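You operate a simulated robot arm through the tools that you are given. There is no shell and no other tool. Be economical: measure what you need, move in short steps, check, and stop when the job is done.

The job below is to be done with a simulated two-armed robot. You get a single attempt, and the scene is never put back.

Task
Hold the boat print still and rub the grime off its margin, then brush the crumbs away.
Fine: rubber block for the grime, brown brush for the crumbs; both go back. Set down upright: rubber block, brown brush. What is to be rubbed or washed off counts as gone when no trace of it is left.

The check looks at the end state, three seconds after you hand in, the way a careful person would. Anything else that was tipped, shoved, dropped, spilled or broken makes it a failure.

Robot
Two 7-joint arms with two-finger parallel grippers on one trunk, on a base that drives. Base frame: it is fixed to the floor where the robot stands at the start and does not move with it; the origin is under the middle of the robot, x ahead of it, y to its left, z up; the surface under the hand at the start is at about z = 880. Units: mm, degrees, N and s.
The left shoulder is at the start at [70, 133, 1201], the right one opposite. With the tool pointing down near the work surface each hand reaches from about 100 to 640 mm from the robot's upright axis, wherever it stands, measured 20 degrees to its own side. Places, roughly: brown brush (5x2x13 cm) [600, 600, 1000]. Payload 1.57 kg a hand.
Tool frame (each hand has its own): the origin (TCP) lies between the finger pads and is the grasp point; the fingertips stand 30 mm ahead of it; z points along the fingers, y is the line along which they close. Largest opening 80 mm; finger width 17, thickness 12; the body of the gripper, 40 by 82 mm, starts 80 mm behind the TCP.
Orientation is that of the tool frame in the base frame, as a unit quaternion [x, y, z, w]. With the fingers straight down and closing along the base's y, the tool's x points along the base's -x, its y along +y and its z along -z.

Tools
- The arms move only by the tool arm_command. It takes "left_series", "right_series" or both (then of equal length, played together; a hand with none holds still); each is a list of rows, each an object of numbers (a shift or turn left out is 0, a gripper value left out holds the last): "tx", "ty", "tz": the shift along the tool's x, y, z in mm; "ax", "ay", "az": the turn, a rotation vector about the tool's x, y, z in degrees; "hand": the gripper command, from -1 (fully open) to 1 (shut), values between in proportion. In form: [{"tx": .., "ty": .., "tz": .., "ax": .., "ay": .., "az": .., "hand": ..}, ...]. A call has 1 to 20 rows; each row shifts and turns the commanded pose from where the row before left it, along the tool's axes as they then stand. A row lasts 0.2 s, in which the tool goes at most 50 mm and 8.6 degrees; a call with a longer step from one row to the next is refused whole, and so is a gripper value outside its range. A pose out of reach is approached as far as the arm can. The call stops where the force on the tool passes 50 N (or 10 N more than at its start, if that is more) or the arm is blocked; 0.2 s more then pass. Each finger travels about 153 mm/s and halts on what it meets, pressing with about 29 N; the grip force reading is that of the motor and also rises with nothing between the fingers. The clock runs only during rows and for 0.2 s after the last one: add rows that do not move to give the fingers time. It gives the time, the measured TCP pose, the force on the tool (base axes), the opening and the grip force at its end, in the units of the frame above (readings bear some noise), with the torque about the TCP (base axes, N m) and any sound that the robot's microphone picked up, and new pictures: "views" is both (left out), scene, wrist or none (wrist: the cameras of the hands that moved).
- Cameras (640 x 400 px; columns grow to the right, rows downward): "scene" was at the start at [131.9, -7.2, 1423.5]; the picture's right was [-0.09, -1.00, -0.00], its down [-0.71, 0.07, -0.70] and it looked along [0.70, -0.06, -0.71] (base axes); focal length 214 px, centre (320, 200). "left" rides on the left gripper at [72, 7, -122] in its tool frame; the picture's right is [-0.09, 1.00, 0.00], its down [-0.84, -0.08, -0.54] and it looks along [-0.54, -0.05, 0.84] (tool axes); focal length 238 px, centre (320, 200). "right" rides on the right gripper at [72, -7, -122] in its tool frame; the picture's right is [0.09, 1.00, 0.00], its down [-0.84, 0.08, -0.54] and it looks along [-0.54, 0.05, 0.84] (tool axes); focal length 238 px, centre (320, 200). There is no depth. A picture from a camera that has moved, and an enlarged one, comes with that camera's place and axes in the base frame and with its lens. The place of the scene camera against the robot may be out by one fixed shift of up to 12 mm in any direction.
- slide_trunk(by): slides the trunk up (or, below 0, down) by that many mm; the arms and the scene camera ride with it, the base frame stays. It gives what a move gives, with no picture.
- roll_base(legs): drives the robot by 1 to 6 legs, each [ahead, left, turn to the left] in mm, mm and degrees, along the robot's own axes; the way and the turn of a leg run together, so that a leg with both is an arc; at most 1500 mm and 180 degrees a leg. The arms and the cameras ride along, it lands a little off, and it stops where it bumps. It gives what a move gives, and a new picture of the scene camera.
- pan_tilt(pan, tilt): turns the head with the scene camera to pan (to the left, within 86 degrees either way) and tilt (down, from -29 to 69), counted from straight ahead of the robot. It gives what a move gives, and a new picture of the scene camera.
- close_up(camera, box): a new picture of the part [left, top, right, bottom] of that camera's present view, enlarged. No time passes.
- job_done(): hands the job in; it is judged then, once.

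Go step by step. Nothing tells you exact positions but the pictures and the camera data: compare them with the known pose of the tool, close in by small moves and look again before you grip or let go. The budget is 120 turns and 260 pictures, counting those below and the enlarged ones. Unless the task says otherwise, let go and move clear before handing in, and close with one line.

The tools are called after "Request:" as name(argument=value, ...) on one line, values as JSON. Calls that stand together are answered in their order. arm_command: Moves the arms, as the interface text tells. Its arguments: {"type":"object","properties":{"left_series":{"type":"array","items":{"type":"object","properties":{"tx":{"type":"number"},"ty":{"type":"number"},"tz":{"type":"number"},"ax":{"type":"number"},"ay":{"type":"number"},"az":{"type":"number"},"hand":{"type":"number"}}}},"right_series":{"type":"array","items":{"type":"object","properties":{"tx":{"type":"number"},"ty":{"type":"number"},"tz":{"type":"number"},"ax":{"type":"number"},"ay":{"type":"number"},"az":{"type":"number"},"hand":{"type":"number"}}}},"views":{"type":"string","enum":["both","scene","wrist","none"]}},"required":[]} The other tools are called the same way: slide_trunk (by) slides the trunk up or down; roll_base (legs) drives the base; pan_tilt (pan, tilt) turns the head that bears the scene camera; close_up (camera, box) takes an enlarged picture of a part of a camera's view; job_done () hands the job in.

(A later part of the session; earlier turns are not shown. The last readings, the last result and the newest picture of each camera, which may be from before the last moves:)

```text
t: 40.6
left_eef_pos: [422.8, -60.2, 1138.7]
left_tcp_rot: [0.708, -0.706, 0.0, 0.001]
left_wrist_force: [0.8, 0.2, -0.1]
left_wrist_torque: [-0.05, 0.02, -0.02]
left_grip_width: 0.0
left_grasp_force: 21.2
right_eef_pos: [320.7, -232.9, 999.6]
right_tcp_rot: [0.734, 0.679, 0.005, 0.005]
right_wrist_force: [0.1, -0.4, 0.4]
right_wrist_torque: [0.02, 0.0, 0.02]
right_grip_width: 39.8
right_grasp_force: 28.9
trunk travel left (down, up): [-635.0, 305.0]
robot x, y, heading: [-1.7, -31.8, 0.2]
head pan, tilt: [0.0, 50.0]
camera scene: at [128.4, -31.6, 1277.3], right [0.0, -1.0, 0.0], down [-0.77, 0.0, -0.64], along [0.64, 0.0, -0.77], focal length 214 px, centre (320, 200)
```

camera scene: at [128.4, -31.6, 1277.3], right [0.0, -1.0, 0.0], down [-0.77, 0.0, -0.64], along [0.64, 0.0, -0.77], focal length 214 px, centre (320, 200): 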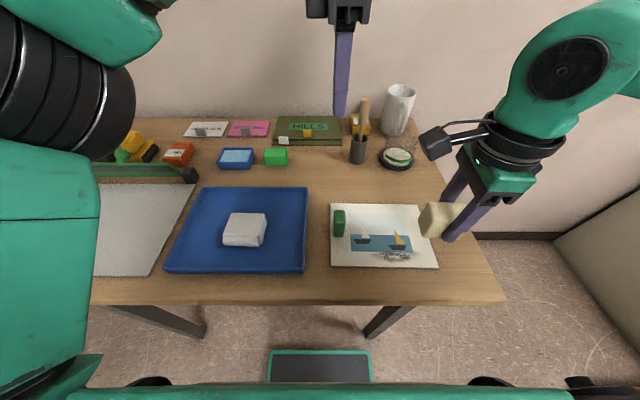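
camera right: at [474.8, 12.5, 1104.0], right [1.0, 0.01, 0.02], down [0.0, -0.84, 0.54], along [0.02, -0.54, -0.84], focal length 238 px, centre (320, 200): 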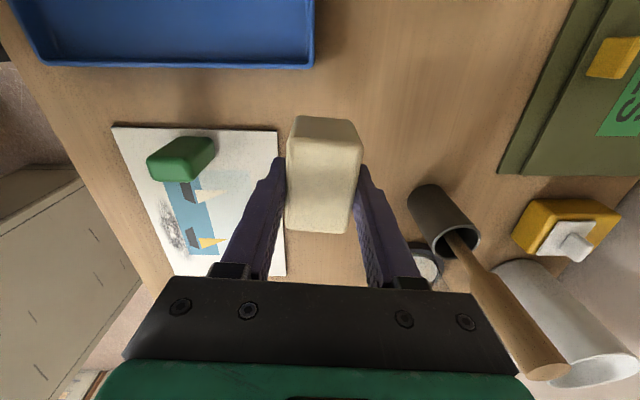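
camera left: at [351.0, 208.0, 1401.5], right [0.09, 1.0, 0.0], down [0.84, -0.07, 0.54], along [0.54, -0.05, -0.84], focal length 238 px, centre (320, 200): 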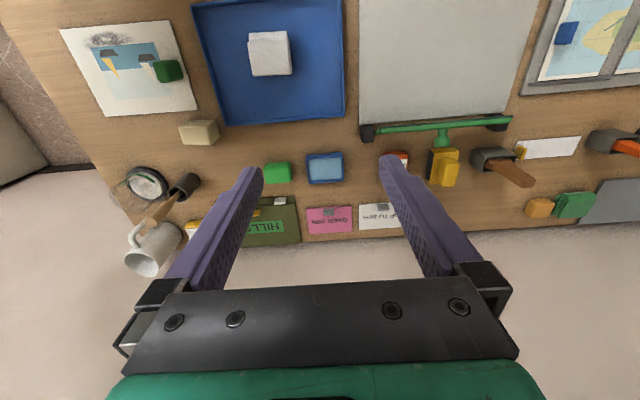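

The left hand crosses fine in this yaw. I bring it to (427, −110) and lower to just above the print.

Request:
arm_command(left_series=[{"tx": 25}, {"tx": 25, "ty": -4}, {"tz": 40}, {"tz": 40}, {"tz": 40}, {"tz": 40}, {"tz": 40}, {}], views="both")

Request:
close_up(camera="scene", box=[300, 180, 460, 280])

```text
t: 42.4
left_eef_pos: [427.3, -108.9, 938.6]
left_tcp_rot: [0.709, -0.705, 0.001, 0.002]
left_wrist_force: [-0.1, -0.6, -0.6]
left_wrist_torque: [-0.03, -0.02, -0.02]
left_grip_width: 0.0
left_grasp_force: 21.4
right_eef_pos: [321.0, -232.7, 999.6]
right_tcp_rot: [0.734, 0.679, 0.006, 0.005]
right_wrist_force: [-0.8, -0.7, -0.6]
right_wrist_torque: [0.03, 0.0, 0.01]
right_grip_width: 39.4
right_grasp_force: 29.1
trunk travel left (down, up): [-635.0, 305.0]
robot x, y, heading: [-0.1, -36.5, 0.0]
head pan, tilt: [0.0, 50.0]
camera scene: at [128.1, -32.6, 1277.4], right [0.0, -1.0, 0.0], down [-0.77, 0.0, -0.64], along [0.64, 0.0, -0.77], focal length 214 px, centre (320, 200)
camera left: at [421.4, -179.7, 1061.9], right [-1.0, 0.09, 0.0], down [0.07, 0.84, 0.54], along [0.05, 0.54, -0.84], focal length 238 px, centre (320, 200)
```

scene: 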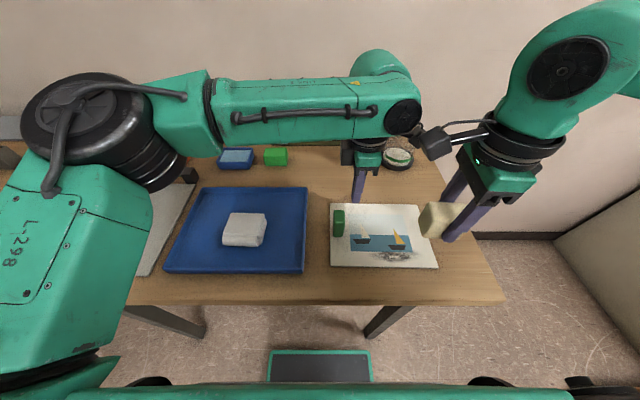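
left: 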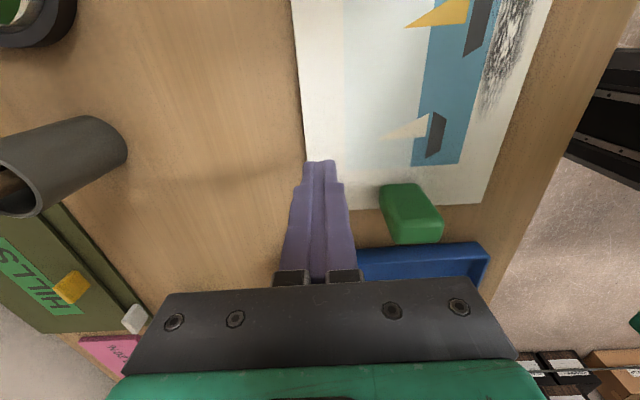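

```text
4.00 times, centred on (380, 230) of scene
camera zoom: at [128.1, -32.6, 1277.4], right [0.0, -1.0, 0.0], down [-0.77, 0.0, -0.64], along [0.64, 0.0, -0.77], focal length 858 px, centre (80, 80)
```

zoom: 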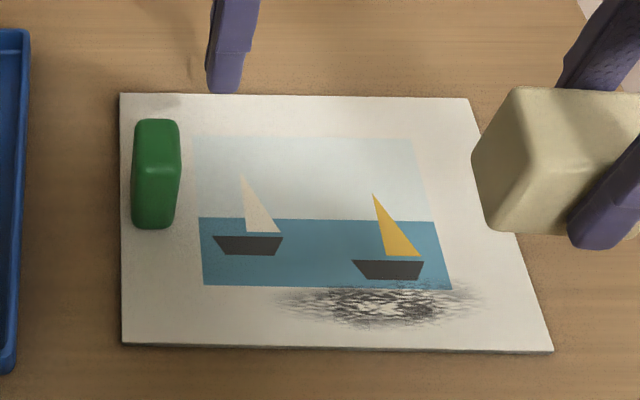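

The fingertip sits over the print's far margin. I shift 5 mm inward and press down gently.

Request:
arm_command(left_series=[{"ty": 5}, {"tz": 10}, {"tz": 9}, {"tz": 3}, {}], views="none")

Request:
arm_command(left_series=[{"tz": 2}, {"tz": 2}, {"tz": 2}, {}], views="wrist")

```text
t: 43.6
left_eef_pos: [425.1, -109.7, 917.2]
left_tcp_rot: [0.708, -0.706, 0.002, 0.001]
left_wrist_force: [-1.1, 0.1, 0.0]
left_wrist_torque: [0.0, 0.0, 0.02]
left_grip_width: 0.0
left_grasp_force: 21.0
right_eef_pos: [322.0, -233.4, 999.4]
right_tcp_rot: [0.734, 0.679, 0.006, 0.005]
right_wrist_force: [0.7, -0.2, -1.1]
right_wrist_torque: [0.0, 0.01, -0.01]
right_grip_width: 39.5
right_grasp_force: 28.1
trunk travel left (down, up): [-635.0, 305.0]
robot x, y, heading: [-0.1, -33.6, 0.2]
head pan, tilt: [0.0, 50.0]
```

```text
t: 44.6
left_eef_pos: [423.4, -110.5, 914.0]
left_tcp_rot: [0.709, -0.705, 0.004, 0.0]
left_wrist_force: [5.3, -0.9, 30.6]
left_wrist_torque: [0.02, -0.16, -0.09]
left_grip_width: 0.3
left_grasp_force: 21.4
right_eef_pos: [320.4, -233.0, 1000.5]
right_tcp_rot: [0.734, 0.679, 0.007, 0.006]
right_wrist_force: [0.2, 0.0, -1.2]
right_wrist_torque: [-0.01, -0.02, -0.03]
right_grip_width: 39.6
right_grasp_force: 29.1
trunk travel left (down, up): [-635.0, 305.0]
robot x, y, heading: [2.2, -33.9, 0.1]
head pan, tilt: [0.0, 50.0]
camera left: at [416.0, -179.3, 1037.7], right [-1.0, 0.09, -0.01], down [0.07, 0.84, 0.54], along [0.05, 0.54, -0.84], focal length 238 px, centre (320, 200)
```

left: 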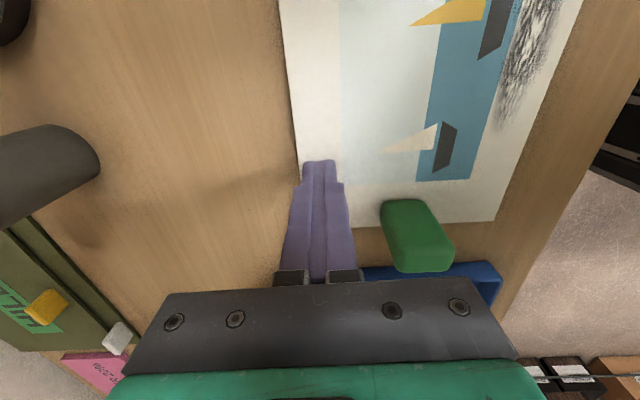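

Holding with ~30 N. Now I bring the rubber block over the grime's right end and down to just above the print.

Request:
arm_command(right_series=[{"tx": 27.2, "ty": -11.6}, {"tz": 30}, {"tz": 25}, {"tz": 10}, {}], views="both")

Request:
close_up(camera="scene", box=[300, 180, 460, 280])

```text
t: 45.8
left_eef_pos: [423.1, -108.0, 915.8]
left_tcp_rot: [0.708, -0.706, 0.005, -0.001]
left_wrist_force: [8.5, -1.5, 42.5]
left_wrist_torque: [-0.02, -0.27, 0.31]
left_grip_width: 0.0
left_grasp_force: 21.3
right_eef_pos: [310.6, -204.7, 935.7]
right_tcp_rot: [0.734, 0.679, 0.007, 0.006]
right_wrist_force: [0.2, 0.0, -0.6]
right_wrist_torque: [0.03, 0.02, -0.01]
right_grip_width: 39.5
right_grasp_force: 28.8
trunk travel left (down, up): [-635.0, 305.0]
robot x, y, heading: [-0.7, -32.3, -0.1]
head pan, tilt: [0.0, 50.0]
camera scene: at [125.1, -32.0, 1277.8], right [0.0, -1.0, 0.0], down [-0.76, 0.0, -0.64], along [0.64, 0.0, -0.76], focal length 214 px, centre (320, 200)
camera right: at [306.9, -131.2, 1057.6], right [1.0, 0.01, 0.02], down [0.0, -0.84, 0.54], along [0.02, -0.54, -0.84], focal length 238 px, centre (320, 200)
```

scene: 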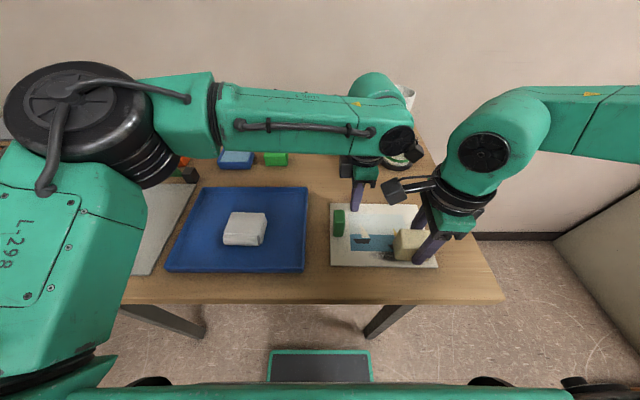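
right: 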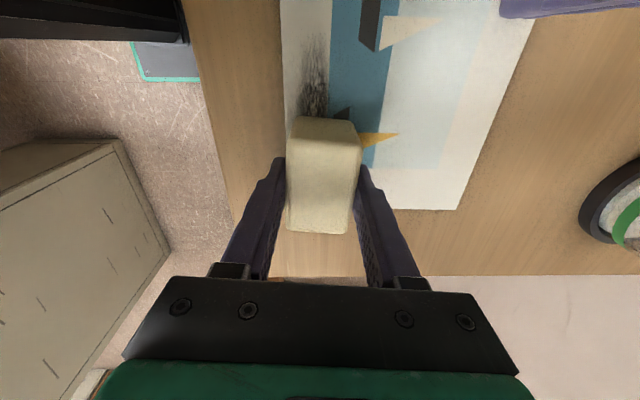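

```text
4.00 times, centred on (380, 230) of scene
camera zoom: at [125.1, -32.0, 1277.8], right [0.0, -1.0, 0.0], down [-0.76, 0.0, -0.64], along [0.64, 0.0, -0.76], focal length 858 px, centre (80, 80)
```

zoom: 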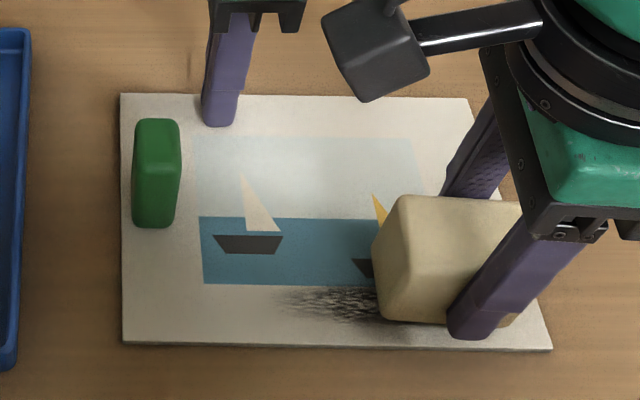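

The hold is a bit heavy at 42 N, so I ease it and lower the block to contact.

Request:
arm_command(left_series=[{"tz": -1}, {"tz": -0.7}, {}, {}, {}, {}], right_series=[{}, {"tz": 4}, {"tz": 3}, {"tz": 1.5}, {"tz": 1}, {}], views="none")

```text
t: 47.2
left_eef_pos: [422.1, -109.3, 914.8]
left_tcp_rot: [0.709, -0.706, 0.001, 0.0]
left_wrist_force: [10.1, -4.2, 27.1]
left_wrist_torque: [-0.06, -0.33, 0.04]
left_grip_width: 0.0
left_grasp_force: 21.4
right_eef_pos: [311.4, -203.8, 927.1]
right_tcp_rot: [0.735, 0.678, 0.008, 0.007]
right_wrist_force: [-2.1, -2.0, 19.1]
right_wrist_torque: [0.06, 0.43, 0.05]
right_grip_width: 39.6
right_grasp_force: 29.4
trunk travel left (down, up): [-635.0, 305.0]
robot x, y, heading: [-1.2, -31.5, 0.2]
head pan, tilt: [0.0, 50.0]
```

Contact at 19 N; I ease slightly and rub back and forth along the margin.

Request:
arm_command(right_series=[{"tz": -0.6}, {"tx": 12, "ty": -1}, {"tx": 12, "ty": -1}, {"tx": 12, "ty": -1}, {"tx": 12, "ty": -1}, {"tx": 7, "ty": -0.6}, {"tx": -12, "ty": 1}, {"tx": -12, "ty": 1}, {"tx": -12, "ty": 1}, {"tx": -12, "ty": 1}, {"tx": -7, "ty": 0.6}, {}], views="scene")

Request:
close_up(camera="scene", box=[300, 180, 460, 280])

```text
t: 49.8
left_eef_pos: [421.8, -108.6, 914.4]
left_tcp_rot: [0.708, -0.706, 0.001, -0.001]
left_wrist_force: [1.4, -1.9, 27.0]
left_wrist_torque: [-0.04, -0.05, 0.16]
left_grip_width: 0.0
left_grasp_force: 21.2
right_eef_pos: [311.6, -204.8, 927.4]
right_tcp_rot: [0.734, 0.679, 0.007, 0.006]
right_wrist_force: [0.1, 2.6, 4.4]
right_wrist_torque: [0.21, 0.07, -0.06]
right_grip_width: 39.5
right_grasp_force: 29.0
trunk travel left (down, up): [-635.0, 305.0]
robot x, y, heading: [0.3, -32.2, -0.1]
head pan, tilt: [0.0, 50.0]
camera scene: at [124.4, -31.9, 1277.8], right [0.0, -1.0, 0.0], down [-0.76, 0.0, -0.65], along [0.65, 0.0, -0.76], focal length 214 px, centre (320, 200)
```

scene: 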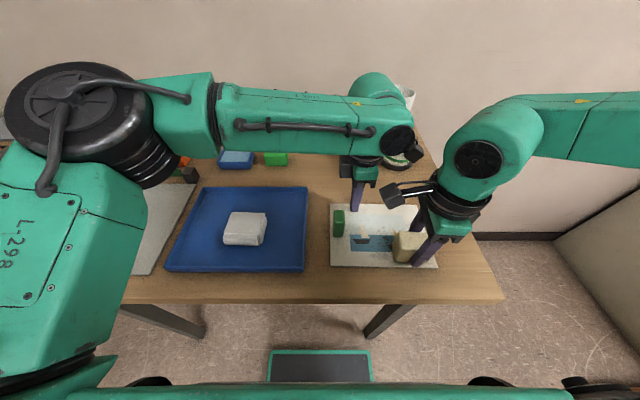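

```text
4.00 times, centred on (380, 230) of scene
camera zoom: at [124.4, -31.9, 1277.8], right [0.0, -1.0, 0.0], down [-0.76, 0.0, -0.65], along [0.65, 0.0, -0.76], focal length 858 px, centre (80, 80)
```

zoom: 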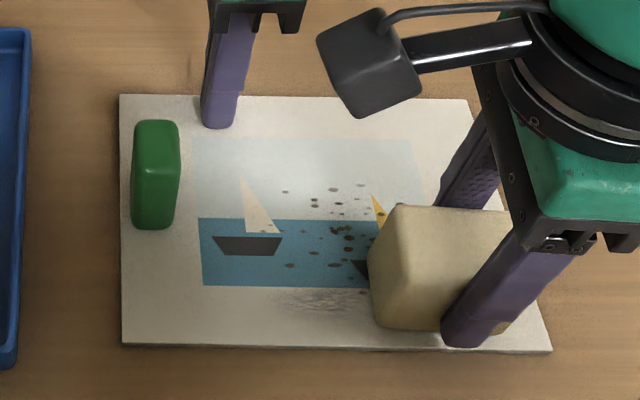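

It works: the grime is fading, crumbs have appeared, and the print hasn't moved. More passes.

Request:
arm_command(right_series=[{"tz": 0.6}, {"tx": 15, "ty": -1.2}, {"tx": 15, "ty": -1.2}, {"tx": 15, "ty": -1.2}, {"tx": 15, "ty": -1.2}, {"tx": -15, "ty": 1.2}, {"tx": -15, "ty": 1.2}, {"tx": -15, "ty": 1.2}, {"tx": -15, "ty": 1.2}, {"tx": 15, "ty": -1.2}, {"tx": 15, "ty": -1.2}, {"tx": 15, "ty": -1.2}, {"tx": 15, "ty": -1.2}, {"tx": -15, "ty": 1.2}, {"tx": -15, "ty": 1.2}, {"tx": -15, "ty": 1.2}, {"tx": -15, "ty": 1.2}, {}], views="none")

Request:
close_up(camera="scene", box=[300, 180, 460, 280])

Request:
close_up(camera="left", box=[320, 0, 640, 200])

```text
t: 53.6
left_eef_pos: [420.3, -108.3, 914.4]
left_tcp_rot: [0.708, -0.706, 0.003, 0.0]
left_wrist_force: [-1.8, -5.5, 17.2]
left_wrist_torque: [-0.16, 0.05, 0.08]
left_grip_width: 0.1
left_grasp_force: 21.3
right_eef_pos: [311.9, -204.1, 925.8]
right_tcp_rot: [0.734, 0.679, 0.008, 0.008]
right_wrist_force: [0.4, 6.9, 10.9]
right_wrist_torque: [0.4, 0.2, -0.08]
right_grip_width: 39.4
right_grasp_force: 29.0
trunk travel left (down, up): [-635.0, 305.0]
robot x, y, heading: [1.4, -32.0, -0.0]
head pan, tilt: [0.0, 50.0]
```

```text
4.00 times, centred on (380, 230) of scene
camera zoom: at [124.3, -31.3, 1277.9], right [0.0, -1.0, 0.0], down [-0.76, 0.0, -0.65], along [0.65, 0.0, -0.76], focal length 858 px, centre (80, 80)
```

zoom: 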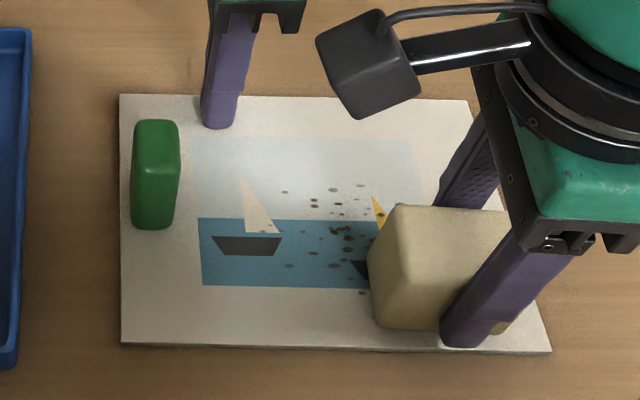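

```text
2.00 times, centred on (480, 100) of left
camera zoom: at [414.1, -178.5, 1037.8], right [-1.0, 0.09, 0.0], down [0.07, 0.84, 0.54], along [0.05, 0.54, -0.84], focal length 477 px, centre (0, 400)
```

zoom: 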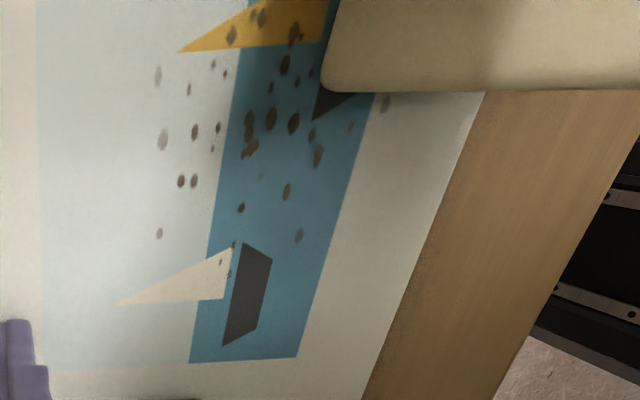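

The visible part looks clean. I lift the block and move it aside to inspect the rest.

Request:
arm_command(right_series=[{"tz": -10}, {"tz": -40}, {"tz": -20, "tx": -40}, {"tx": -40}, {}], views="none")

Request:
close_up(camera="scene", box=[340, 195, 440, 270])

Request:
close_up(camera="left", box=[320, 0, 640, 200])

Request:
close_up(camera="right", box=[200, 0, 520, 200])

```text
t: 54.8
left_eef_pos: [422.0, -107.8, 915.8]
left_tcp_rot: [0.709, -0.705, 0.001, -0.001]
left_wrist_force: [-3.9, 1.3, 22.4]
left_wrist_torque: [0.05, 0.11, 0.12]
left_grip_width: 0.1
left_grasp_force: 20.8
right_eef_pos: [302.7, -284.4, 994.8]
right_tcp_rot: [0.735, 0.679, 0.007, 0.006]
right_wrist_force: [-0.1, 0.1, -1.3]
right_wrist_torque: [0.01, 0.05, 0.02]
right_grip_width: 39.6
right_grasp_force: 29.2
trunk travel left (down, up): [-635.0, 305.0]
robot x, y, heading: [-1.0, -31.4, 0.3]
head pan, tilt: [0.0, 50.0]
```

```text
5.33 times, centred on (390, 232) of scene
camera zoom: at [124.6, -31.7, 1277.8], right [0.0, -1.0, 0.0], down [-0.76, 0.0, -0.65], along [0.65, 0.0, -0.76], focal length 1144 px, centre (-53, 27)
```

zoom: 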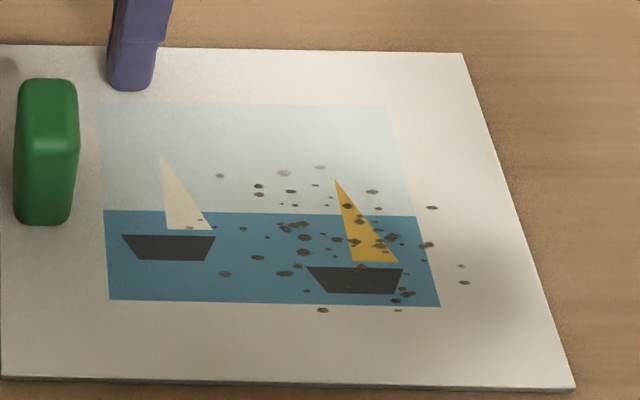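

```text
2.00 times, centred on (480, 100) of left
camera zoom: at [414.5, -178.7, 1037.7], right [-1.0, 0.09, 0.0], down [0.07, 0.84, 0.54], along [0.05, 0.54, -0.84], focal length 477 px, centre (0, 400)
```

zoom: 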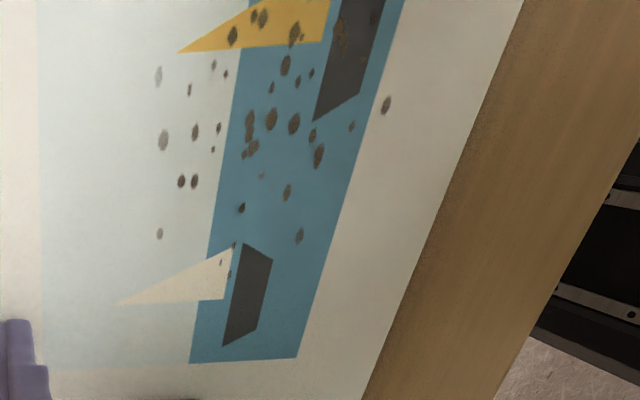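

```text
2.00 times, centred on (360, 100) of right
camera zoom: at [299.2, -210.8, 1117.9], right [1.0, 0.01, 0.02], down [0.0, -0.84, 0.54], along [0.02, -0.54, -0.84], focal length 477 px, centre (240, 400)
```

zoom: 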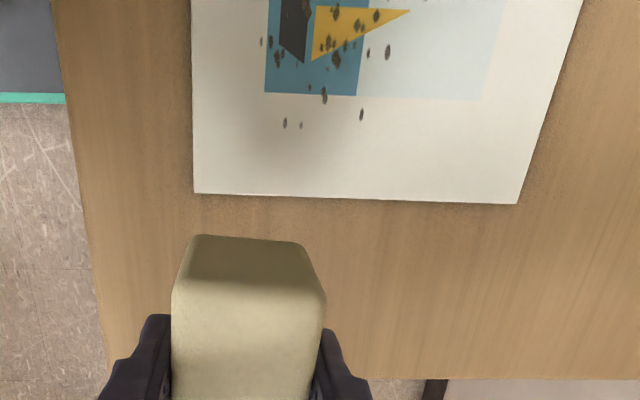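

The grime looks gone; to leave no trace I do one more set of passes, slightly wider.

Request:
arm_command(right_series=[{"tx": 36, "ty": 2}, {"tx": 37, "ty": 2}, {"tz": 40}, {"tz": 20}, {"tz": 9}, {"tz": 1.2}, {"tx": 18, "ty": -1.4}, {"tx": 18, "ty": -1.4}, {"tx": 18, "ty": -1.4}, {"tx": 14, "ty": 8}, {"tx": -18, "ty": 1.4}, {"tx": -18, "ty": 1.4}, {"tx": -18, "ty": 1.4}, {"tx": -16, "ty": -8}, {"tx": 18, "ty": -1.4}, {"tx": 18, "ty": -1.4}, {"tx": 18, "ty": -1.4}, {"tx": 14, "ty": -1}, {}], views="none")

Request:
arm_command(right_series=[{"tx": -18, "ty": 1.4}, {"tx": -18, "ty": 1.4}, {"tx": -18, "ty": 1.4}, {"tx": -15, "ty": 1.4}, {"tz": -10}, {"tz": -40}, {"tz": -20, "tx": -40}, {"tx": -40}, {}], views="none")

Request:
close_up(camera="scene", box=[340, 195, 440, 270])

Request:
close_up(camera="right", box=[240, 0, 500, 160])

```text
t: 58.8
left_eef_pos: [422.8, -106.9, 913.6]
left_tcp_rot: [0.709, -0.705, 0.003, 0.002]
left_wrist_force: [2.7, 2.6, 29.0]
left_wrist_torque: [0.13, -0.07, -0.19]
left_grip_width: 0.2
left_grasp_force: 21.4
right_eef_pos: [314.4, -146.4, 926.2]
right_tcp_rot: [0.735, 0.678, 0.008, 0.007]
right_wrist_force: [1.8, -0.3, 1.2]
right_wrist_torque: [0.04, 0.0, -0.01]
right_grip_width: 39.8
right_grasp_force: 29.0
trunk travel left (down, up): [-635.0, 305.0]
robot x, y, heading: [1.9, -33.6, -0.1]
head pan, tilt: [0.0, 50.0]
```

```text
t: 60.8
left_eef_pos: [423.0, -107.8, 915.9]
left_tcp_rot: [0.71, -0.705, 0.001, 0.001]
left_wrist_force: [3.5, 3.3, 30.1]
left_wrist_torque: [0.05, -0.09, 0.04]
left_grip_width: 0.0
left_grasp_force: 20.9
right_eef_pos: [308.1, -294.3, 997.8]
right_tcp_rot: [0.734, 0.679, 0.006, 0.008]
right_wrist_force: [-0.1, 0.1, -1.8]
right_wrist_torque: [0.02, -0.02, 0.0]
right_grip_width: 39.9
right_grasp_force: 28.8
trunk travel left (down, up): [-635.0, 305.0]
robot x, y, heading: [1.4, -32.8, 0.0]
head pan, tilt: [0.0, 50.0]
```

```text
5.33 times, centred on (390, 232) of scene
camera zoom: at [125.0, -31.3, 1277.8], right [0.0, -1.0, 0.0], down [-0.76, 0.0, -0.64], along [0.64, 0.0, -0.76], focal length 1144 px, centre (-53, 27)
```

zoom: 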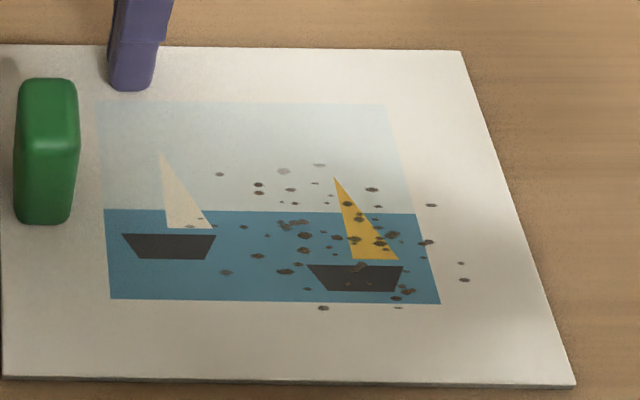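

```text
2.46 times, centred on (370, 80) of right
camera zoom: at [304.1, -221.6, 1119.4], right [1.0, 0.01, 0.02], down [0.0, -0.84, 0.54], along [0.02, -0.54, -0.84], focal length 587 px, centre (197, 495)
```

zoom: 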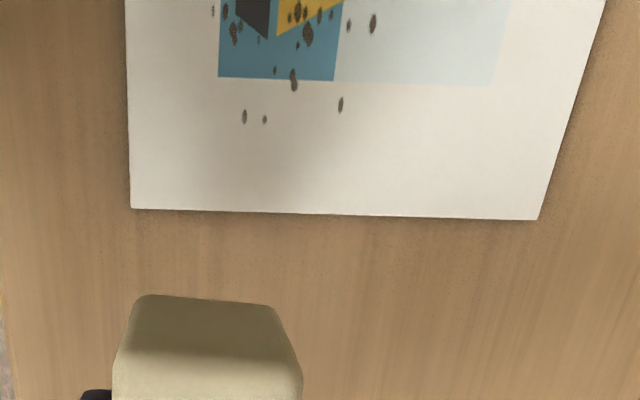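

The grime is gone. Now I lift the left hand and move it out, then drive left again to return the rubber block.

Request:
arm_command(left_series=[{"tz": -10}, {"tz": -40}, {"tz": -50}, {"tz": -50}, {"tx": -50}, {"tx": -50}, {"tx": -50}, {"tx": -50}, {"tx": -50}, {}], views="none")

Request:
roll_base(legs=[[0, 110, 0]])

```text
t: 63.0
left_eef_pos: [422.9, 139.3, 1062.0]
left_tcp_rot: [0.708, -0.706, 0.0, 0.001]
left_wrist_force: [0.3, 0.2, -0.4]
left_wrist_torque: [0.04, 0.0, -0.01]
left_grip_width: 0.0
left_grasp_force: 21.3
right_eef_pos: [311.8, -296.7, 994.5]
right_tcp_rot: [0.734, 0.679, 0.006, 0.005]
right_wrist_force: [-0.2, -0.2, -0.8]
right_wrist_torque: [0.02, 0.03, 0.0]
right_grip_width: 39.5
right_grasp_force: 28.6
trunk travel left (down, up): [-635.0, 305.0]
robot x, y, heading: [-0.8, -32.7, 0.2]
head pan, tilt: [0.0, 50.0]
```

```text
t: 64.2
left_eef_pos: [422.8, 250.2, 1062.1]
left_tcp_rot: [0.709, -0.706, 0.0, 0.0]
left_wrist_force: [-0.7, -0.6, -1.0]
left_wrist_torque: [0.0, 0.02, 0.01]
left_grip_width: 0.1
left_grasp_force: 21.9
right_eef_pos: [311.3, -185.6, 995.5]
right_tcp_rot: [0.734, 0.679, 0.006, 0.005]
right_wrist_force: [-0.8, 0.3, -0.5]
right_wrist_torque: [0.03, 0.0, -0.01]
right_grip_width: 39.6
right_grasp_force: 28.3
trunk travel left (down, up): [-635.0, 305.0]
robot x, y, heading: [1.5, 75.8, -0.1]
head pan, tilt: [0.0, 50.0]
camera scene: at [128.2, 76.8, 1277.3], right [0.0, -1.0, 0.0], down [-0.77, 0.0, -0.64], along [0.64, 0.0, -0.77], focal length 214 px, centre (320, 200)
```

scene: 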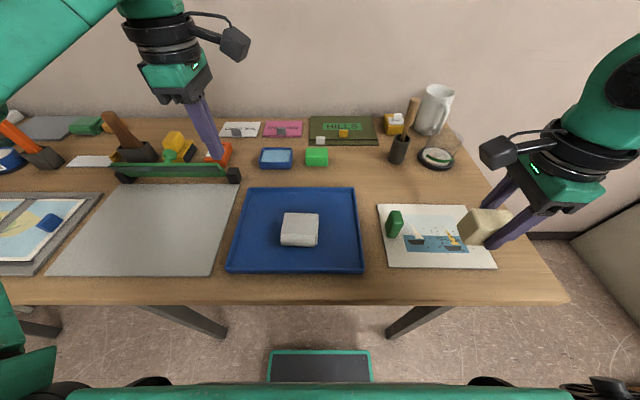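

Request:
arm_command(right_series=[{"tz": -20}, {"tx": 23, "ty": 26.5}, {"tx": 23, "ty": 26.5}, {"tx": 23, "ty": 26.5}, {"tx": 23, "ty": 26.5}, {"tx": 23, "ty": 26.5}, {"tx": 23, "ty": 26}, {}, {"tz": 40}, {"tz": 30}, {}], views="both")

```text
t: 66.6
left_eef_pos: [421.8, 251.1, 1063.5]
left_tcp_rot: [0.708, -0.706, 0.0, 0.0]
left_wrist_force: [-0.9, 0.1, -0.2]
left_wrist_torque: [0.02, -0.01, 0.01]
left_grip_width: 0.1
left_grasp_force: 20.9
right_eef_pos: [479.9, -59.5, 946.9]
right_tcp_rot: [0.734, 0.679, 0.007, 0.006]
right_wrist_force: [0.9, 0.2, -0.2]
right_wrist_torque: [-0.02, -0.01, -0.01]
right_grip_width: 39.5
right_grasp_force: 29.1
trunk travel left (down, up): [-635.0, 305.0]
robot x, y, heading: [2.1, 81.0, 0.1]
head pan, tilt: [0.0, 50.0]
camera scene: at [127.5, 77.8, 1277.4], right [0.0, -1.0, 0.0], down [-0.77, 0.0, -0.64], along [0.64, 0.0, -0.77], focal length 214 px, centre (320, 200)
camera right: at [476.3, 13.3, 1069.5], right [1.0, 0.01, 0.02], down [0.0, -0.84, 0.54], along [0.02, -0.54, -0.84], focal length 238 px, centre (320, 200)
```

scene: 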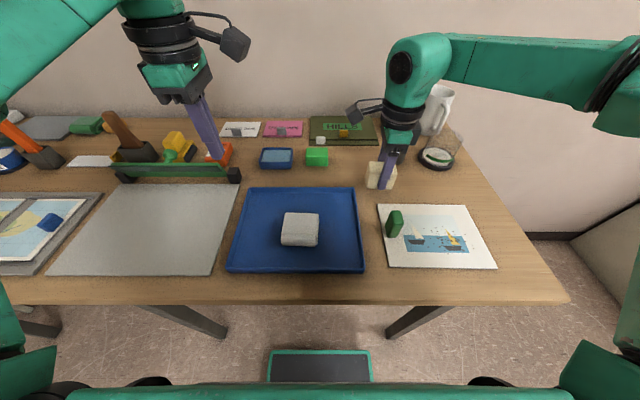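
right: 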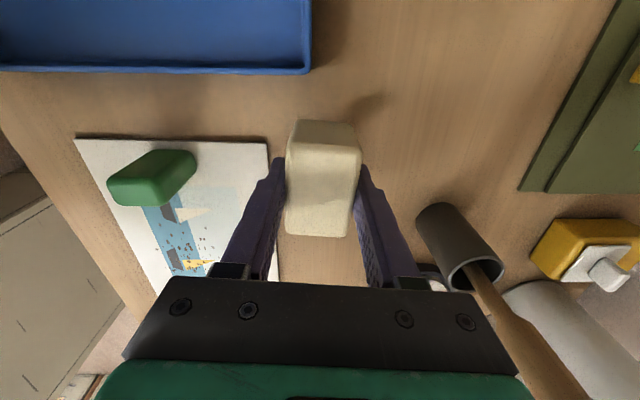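

Request:
arm_command(right_series=[{"tz": 10}, {"tz": 8}, {"tz": 4}, {"tz": 1.5}, {}], views="none")

```text
t: 67.8
left_eef_pos: [422.9, 251.9, 1063.0]
left_tcp_rot: [0.709, -0.705, 0.001, 0.001]
left_wrist_force: [-0.3, -0.2, -0.1]
left_wrist_torque: [0.0, -0.01, -0.01]
left_grip_width: 0.0
left_grasp_force: 21.2
right_eef_pos: [479.9, -60.0, 924.4]
right_tcp_rot: [0.734, 0.679, 0.006, 0.005]
right_wrist_force: [-0.2, -0.1, -0.9]
right_wrist_torque: [0.01, -0.03, -0.04]
right_grip_width: 39.5
right_grasp_force: 28.7
trunk travel left (down, up): [-635.0, 305.0]
robot x, y, heading: [-1.4, 81.3, 0.1]
head pan, tilt: [0.0, 50.0]
```

Request:
arm_command(right_series=[{"tz": 1.2}, {}, {"tz": 0.8}, {}], views="none")

```text
t: 68.8
left_eef_pos: [421.0, 252.6, 1061.7]
left_tcp_rot: [0.708, -0.706, 0.001, 0.001]
left_wrist_force: [0.4, 0.0, -0.6]
left_wrist_torque: [-0.01, -0.01, -0.02]
left_grip_width: 0.1
left_grasp_force: 21.2
right_eef_pos: [480.3, -60.6, 923.4]
right_tcp_rot: [0.734, 0.679, 0.006, 0.005]
right_wrist_force: [-0.4, 0.0, -0.7]
right_wrist_torque: [-0.03, -0.03, -0.02]
right_grip_width: 39.5
right_grasp_force: 29.0
trunk travel left (down, up): [-635.0, 305.0]
robot x, y, heading: [-0.3, 78.5, 0.1]
head pan, tilt: [0.0, 50.0]
```

Request:
arm_command(right_series=[{"tz": 1}, {}, {}], views="none")

Request:
arm_command(right_series=[{"tz": 0.7}, {}, {}], views="none")

```text
t: 69.6
left_eef_pos: [422.1, 252.5, 1062.6]
left_tcp_rot: [0.709, -0.705, 0.0, 0.001]
left_wrist_force: [0.3, -0.5, -0.6]
left_wrist_torque: [-0.03, 0.02, 0.01]
left_grip_width: 0.1
left_grasp_force: 21.7
right_eef_pos: [480.6, -60.6, 922.4]
right_tcp_rot: [0.735, 0.679, 0.005, 0.005]
right_wrist_force: [0.0, 0.2, -0.6]
right_wrist_torque: [-0.01, 0.01, -0.01]
right_grip_width: 39.5
right_grasp_force: 28.6
trunk travel left (down, up): [-635.0, 305.0]
robot x, y, heading: [2.7, 79.8, 0.0]
head pan, tilt: [0.0, 50.0]
```

```text
t: 70.4
left_eef_pos: [421.7, 251.9, 1063.2]
left_tcp_rot: [0.708, -0.706, 0.0, 0.001]
left_wrist_force: [1.2, 0.0, -0.6]
left_wrist_torque: [0.03, 0.02, -0.01]
left_grip_width: 0.0
left_grasp_force: 21.2
right_eef_pos: [480.1, -62.2, 921.3]
right_tcp_rot: [0.735, 0.678, 0.006, 0.006]
right_wrist_force: [0.2, -0.2, -0.8]
right_wrist_torque: [-0.03, 0.0, 0.05]
right_grip_width: 39.6
right_grasp_force: 28.7
trunk travel left (down, up): [-635.0, 305.0]
robot x, y, heading: [-2.5, 76.4, 0.3]
head pan, tilt: [0.0, 50.0]
```

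Request:
arm_command(right_series=[{"tz": 0.8}, {"tz": 0.4}, {}], views="none")

Request:
close_up(camera="scene", box=[340, 150, 420, 200])

```text
t: 71.2
left_eef_pos: [421.8, 251.1, 1063.2]
left_tcp_rot: [0.708, -0.706, 0.0, 0.0]
left_wrist_force: [0.8, 0.3, 0.4]
left_wrist_torque: [0.0, 0.0, 0.01]
left_grip_width: 0.0
left_grasp_force: 21.1
right_eef_pos: [479.7, -59.4, 920.9]
right_tcp_rot: [0.735, 0.679, 0.006, 0.006]
right_wrist_force: [2.3, -2.3, 4.8]
right_wrist_torque: [0.15, 0.03, -0.03]
right_grip_width: 39.5
right_grasp_force: 29.2
trunk travel left (down, up): [-635.0, 305.0]
robot x, y, heading: [1.6, 78.1, 0.1]
head pan, tilt: [0.0, 50.0]
```

```text
8.00 times, centred on (380, 175) of scene
camera zoom: at [127.8, 77.5, 1277.5], right [0.0, -1.0, 0.0], down [-0.77, 0.0, -0.64], along [0.64, 0.0, -0.77], focal length 1716 px, centre (-160, 400)
```

zoom: 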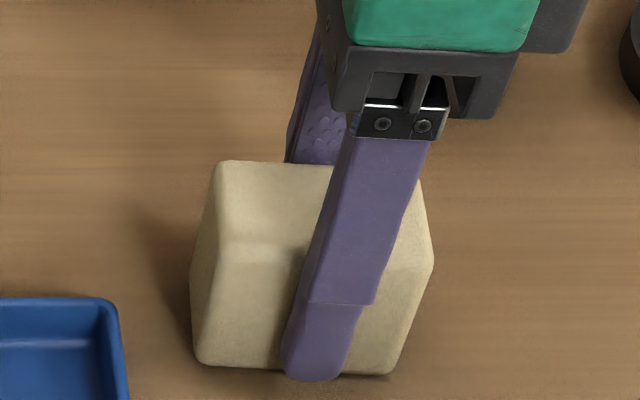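

Contact reached; releasing and rising.

Request:
arm_command(right_series=[{"hand": -0.3}, {"hand": -0.5}, {}, {"tz": -15}, {"tz": -40}, {"tz": -50}, {"tz": -50}, {}], views="both")

Request:
close_up(camera="scene", box=[340, 130, 500, 280])

```text
t: 73.0
left_eef_pos: [420.9, 251.2, 1062.3]
left_tcp_rot: [0.709, -0.706, 0.0, 0.0]
left_wrist_force: [0.3, 0.2, 0.6]
left_wrist_torque: [-0.04, -0.02, -0.03]
left_grip_width: 0.0
left_grasp_force: 21.4
right_eef_pos: [471.5, -68.2, 1077.5]
right_tcp_rot: [0.735, 0.678, 0.006, 0.006]
right_wrist_force: [0.7, -0.4, 0.4]
right_wrist_torque: [0.01, 0.03, 0.03]
right_grip_width: 60.0
right_grasp_force: 0.0
right hand out of reach, approached as far as the arm can: row 7
trunk travel left (down, up): [-635.0, 305.0]
robot x, y, heading: [3.6, 76.5, 0.1]
head pan, tilt: [0.0, 50.0]
camera scene: at [127.7, 77.7, 1277.4], right [0.0, -1.0, 0.0], down [-0.77, 0.0, -0.64], along [0.64, 0.0, -0.77], focal length 214 px, centre (320, 200)
camera right: at [468.2, 4.7, 1200.1], right [1.0, 0.01, 0.02], down [0.0, -0.84, 0.54], along [0.02, -0.54, -0.84], focal length 238 px, centre (320, 200)
```

scene: 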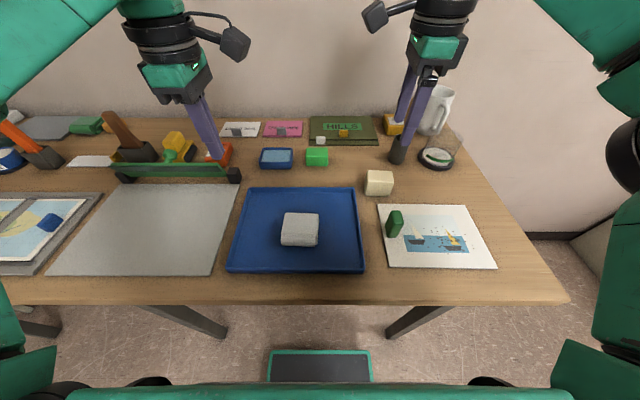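
right: 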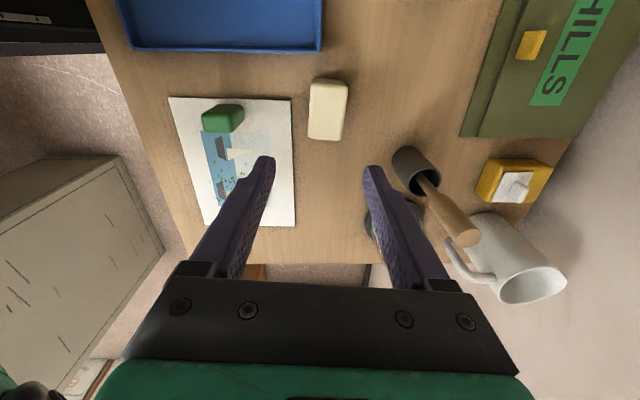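

```text
2.67 times, centred on (420, 205) of scene
camera zoom: at [127.7, 77.7, 1277.4], right [0.0, -1.0, 0.0], down [-0.77, 0.0, -0.64], along [0.64, 0.0, -0.77], focal length 572 px, centre (53, 187)
```

zoom: 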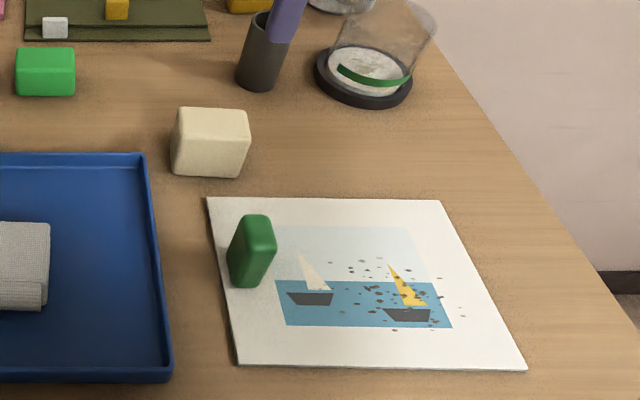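

The rubber block is back upright in its place. Next the brown brush: I retract both hands a little and drive left to look at it.

Request:
arm_command(left_series=[{"ty": 40, "tz": -20}, {"ty": 40, "tz": -20}, {"tz": -20}, {}], right_series=[{"ty": -40}, {"ty": -40}, {"ty": -40}, {}], views="none")

Request:
roll_base(legs=[[0, 350, 0]])

Request:
pan_tilt(pan=25, tilt=35)

```text
t: 74.0
left_eef_pos: [342.7, 251.1, 1121.7]
left_tcp_rot: [0.709, -0.705, 0.001, 0.002]
left_wrist_force: [-0.5, 0.0, 0.1]
left_wrist_torque: [-0.04, -0.02, 0.03]
left_grip_width: 0.2
left_grasp_force: 21.1
right_eef_pos: [351.9, -57.7, 1076.5]
right_tcp_rot: [0.734, 0.679, 0.006, 0.005]
right_wrist_force: [0.5, 0.5, 0.6]
right_wrist_torque: [-0.01, 0.02, 0.0]
right_grip_width: 59.9
right_grasp_force: 0.0
trunk travel left (down, up): [-635.0, 305.0]
robot x, y, heading: [-1.3, 76.4, 0.3]
head pan, tilt: [0.0, 50.0]
```

```text
t: 76.3
left_eef_pos: [339.5, 602.0, 1123.3]
left_tcp_rot: [0.71, -0.705, -0.001, 0.0]
left_wrist_force: [-0.4, -0.1, -0.3]
left_wrist_torque: [-0.01, 0.0, 0.0]
left_grip_width: 0.0
left_grasp_force: 21.4
right_eef_pos: [351.3, 292.9, 1076.6]
right_tcp_rot: [0.733, 0.68, 0.006, 0.005]
right_wrist_force: [-0.1, 0.0, -0.2]
right_wrist_torque: [0.01, 0.04, 0.01]
right_grip_width: 59.8
right_grasp_force: 0.0
trunk travel left (down, up): [-635.0, 305.0]
robot x, y, heading: [-1.3, 425.0, 0.1]
head pan, tilt: [0.0, 50.0]
camera scene: at [126.7, 427.6, 1277.3], right [0.01, -1.0, 0.0], down [-0.77, 0.0, -0.64], along [0.64, 0.0, -0.77], focal length 214 px, centre (320, 200)
```

scene: 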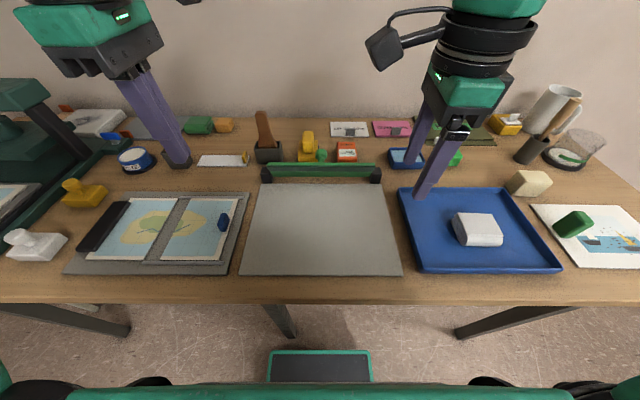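

```text
t: 77.2
left_eef_pos: [339.2, 601.8, 1123.4]
left_tcp_rot: [0.709, -0.705, 0.0, -0.001]
left_wrist_force: [0.2, 0.2, 0.4]
left_wrist_torque: [0.0, -0.01, -0.03]
left_grip_width: 0.0
left_grasp_force: 21.1
right_eef_pos: [352.6, 294.3, 1076.8]
right_tcp_rot: [0.733, 0.68, 0.006, 0.005]
right_wrist_force: [0.6, -0.6, -0.1]
right_wrist_torque: [0.04, 0.02, 0.02]
right_grip_width: 60.0
right_grasp_force: 0.0
trunk travel left (down, up): [-635.0, 305.0]
robot x, y, heading: [-1.2, 428.4, 0.3]
head pan, tilt: [25.0, 35.0]
camera scene: at [129.3, 465.1, 1299.0], right [0.43, -0.9, 0.0], down [-0.52, -0.24, -0.82], along [0.74, 0.35, -0.57], focal length 214 px, centre (320, 200)
```

scene: 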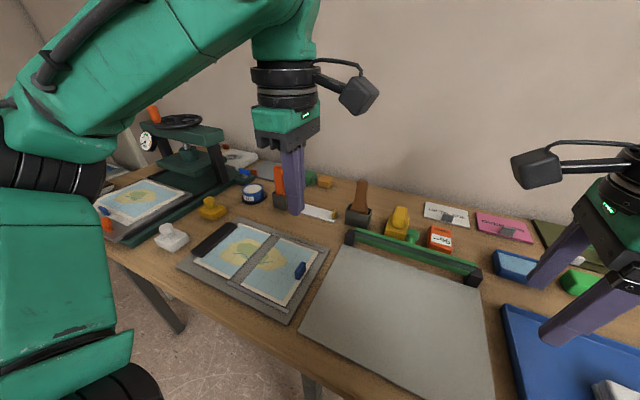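

Request:
close_up(camera="scene", box=[310, 160, 430, 235])

Request:
close_up(camera="left", box=[0, 0, 640, 400])

```text
5.33 times, centred on (370, 198) of scene
camera zoom: at [129.3, 465.1, 1299.0], right [0.43, -0.9, 0.0], down [-0.52, -0.24, -0.82], along [0.74, 0.35, -0.57], focal length 1144 px, centre (53, 213)
```

zoom: 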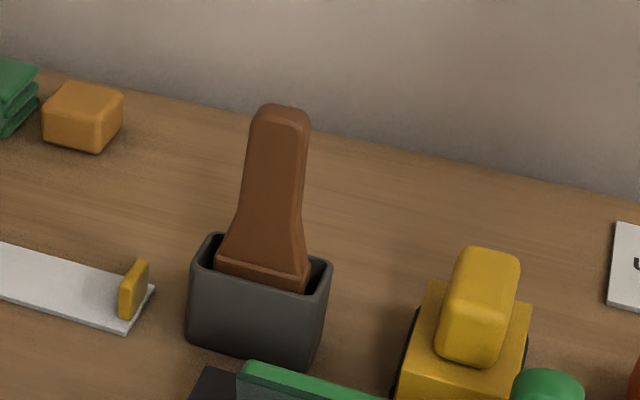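

```text
1.00 times, centred on (320, 200) of left (not enlarged: the box is as wide or as high as the picture)
camera zoom: at [333.2, 531.2, 1245.8], right [-1.0, 0.08, 0.0], down [0.07, 0.84, 0.54], along [0.05, 0.54, -0.84], focal length 238 px, centre (320, 200)
```

zoom: 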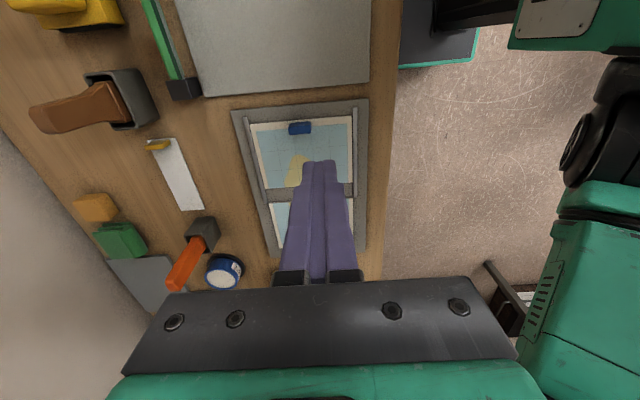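

The brown brush stands upright in a box holder at about (610, 570), handle to z≈1027. I tuck the left hand in and drive so that the right hand can reach it.

Request:
arm_command(left_series=[{"tz": -40}, {"tz": -40}, {"tx": 40}, {"tx": 40}, {}], views="none")

Request:
roll_base(legs=[[0, 150, 0]])

```text
t: 78.4
left_eef_pos: [339.3, 521.5, 1203.2]
left_tcp_rot: [0.709, -0.705, 0.001, 0.001]
left_wrist_force: [-0.2, -0.4, 0.6]
left_wrist_torque: [0.01, -0.01, 0.0]
left_grip_width: 0.0
left_grasp_force: 21.2
right_eef_pos: [350.6, 294.4, 1076.1]
right_tcp_rot: [0.733, 0.68, 0.007, 0.006]
right_wrist_force: [0.5, 0.3, -0.4]
right_wrist_torque: [-0.02, 0.01, -0.05]
right_grip_width: 60.0
right_grasp_force: 0.2
trunk travel left (down, up): [-635.0, 305.0]
robot x, y, heading: [0.8, 426.8, 0.2]
head pan, tilt: [25.0, 35.0]
```

```text
t: 79.8
left_eef_pos: [339.7, 670.7, 1203.9]
left_tcp_rot: [0.709, -0.705, 0.0, -0.001]
left_wrist_force: [1.2, 0.5, 0.1]
left_wrist_torque: [-0.01, -0.04, -0.01]
left_grip_width: 0.2
left_grasp_force: 21.3
right_eef_pos: [349.8, 442.8, 1076.0]
right_tcp_rot: [0.734, 0.679, 0.006, 0.004]
right_wrist_force: [-0.6, 0.1, 0.4]
right_wrist_torque: [0.0, 0.05, 0.0]
right_grip_width: 59.7
right_grasp_force: 0.1
trunk travel left (down, up): [-635.0, 305.0]
robot x, y, heading: [-3.7, 574.2, 0.5]
head pan, tilt: [25.0, 35.0]
camera scene: at [128.6, 613.5, 1299.1], right [0.43, -0.9, 0.0], down [-0.52, -0.24, -0.82], along [0.74, 0.35, -0.57], focal length 214 px, centre (320, 200)
```

scene: 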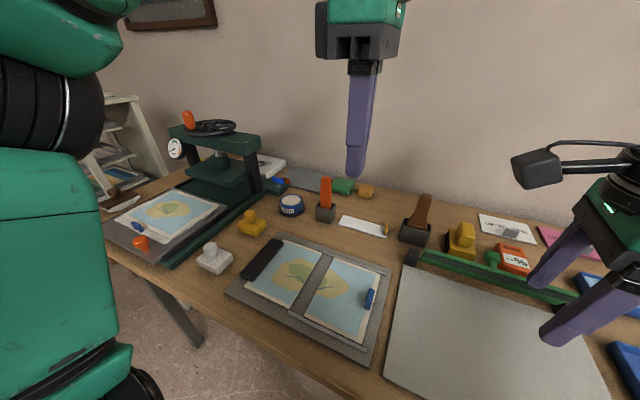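

Enough clearance on the left; driving 125 mm more left and 40 mm ahead.

Request:
roll_base(legs=[[0, 125, 0], [40, 0, 0]])

Request:
pan_tilt(pan=-5, tilt=40)

```text
t: 81.5
left_eef_pos: [373.9, 797.0, 1205.4]
left_tcp_rot: [0.709, -0.705, 0.001, -0.001]
left_wrist_force: [-0.5, -0.6, 0.4]
left_wrist_torque: [0.02, -0.03, -0.01]
left_grip_width: 0.0
left_grasp_force: 21.5
right_eef_pos: [386.4, 567.8, 1078.4]
right_tcp_rot: [0.734, 0.679, 0.008, 0.007]
right_wrist_force: [0.1, -0.6, -1.0]
right_wrist_torque: [0.02, -0.02, 0.03]
right_grip_width: 59.9
right_grasp_force: 0.0
trunk travel left (down, up): [-635.0, 305.0]
robot x, y, heading: [36.8, 701.8, 0.4]
head pan, tilt: [25.0, 35.0]
camera scene: at [163.3, 739.8, 1299.7], right [0.43, -0.9, 0.0], down [-0.52, -0.24, -0.82], along [0.74, 0.35, -0.57], focal length 214 px, centre (320, 200)
```

scene: 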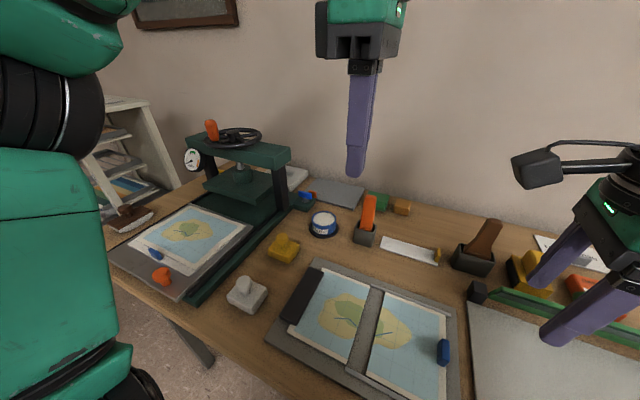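

```text
t: 82.5
left_eef_pos: [377.7, 797.5, 1204.4]
left_tcp_rot: [0.709, -0.705, 0.0, 0.001]
left_wrist_force: [-0.4, -1.1, -0.1]
left_wrist_torque: [0.0, -0.04, -0.02]
left_grip_width: 0.2
left_grasp_force: 20.7
right_eef_pos: [390.2, 569.0, 1076.9]
right_tcp_rot: [0.734, 0.679, 0.006, 0.007]
right_wrist_force: [0.4, 0.2, -0.5]
right_wrist_torque: [-0.05, -0.01, 0.02]
right_grip_width: 59.8
right_grasp_force: 0.0
trunk travel left (down, up): [-635.0, 305.0]
robot x, y, heading: [33.8, 700.5, 0.4]
head pan, tilt: [-5.0, 40.0]
camera scene: at [172.5, 696.4, 1291.6], right [-0.08, -1.0, 0.0], down [-0.64, 0.05, -0.77], along [0.76, -0.06, -0.64], focal length 214 px, centre (320, 200)
```

scene: 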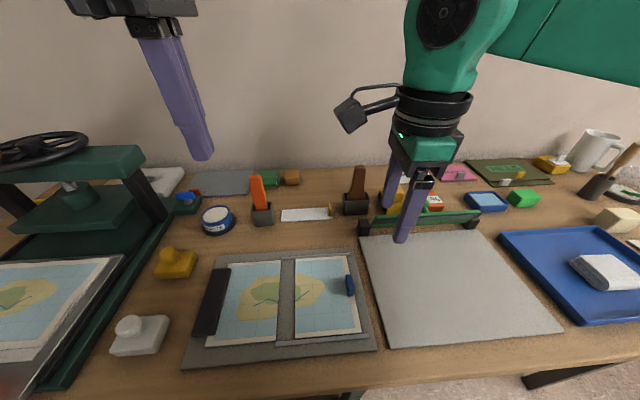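

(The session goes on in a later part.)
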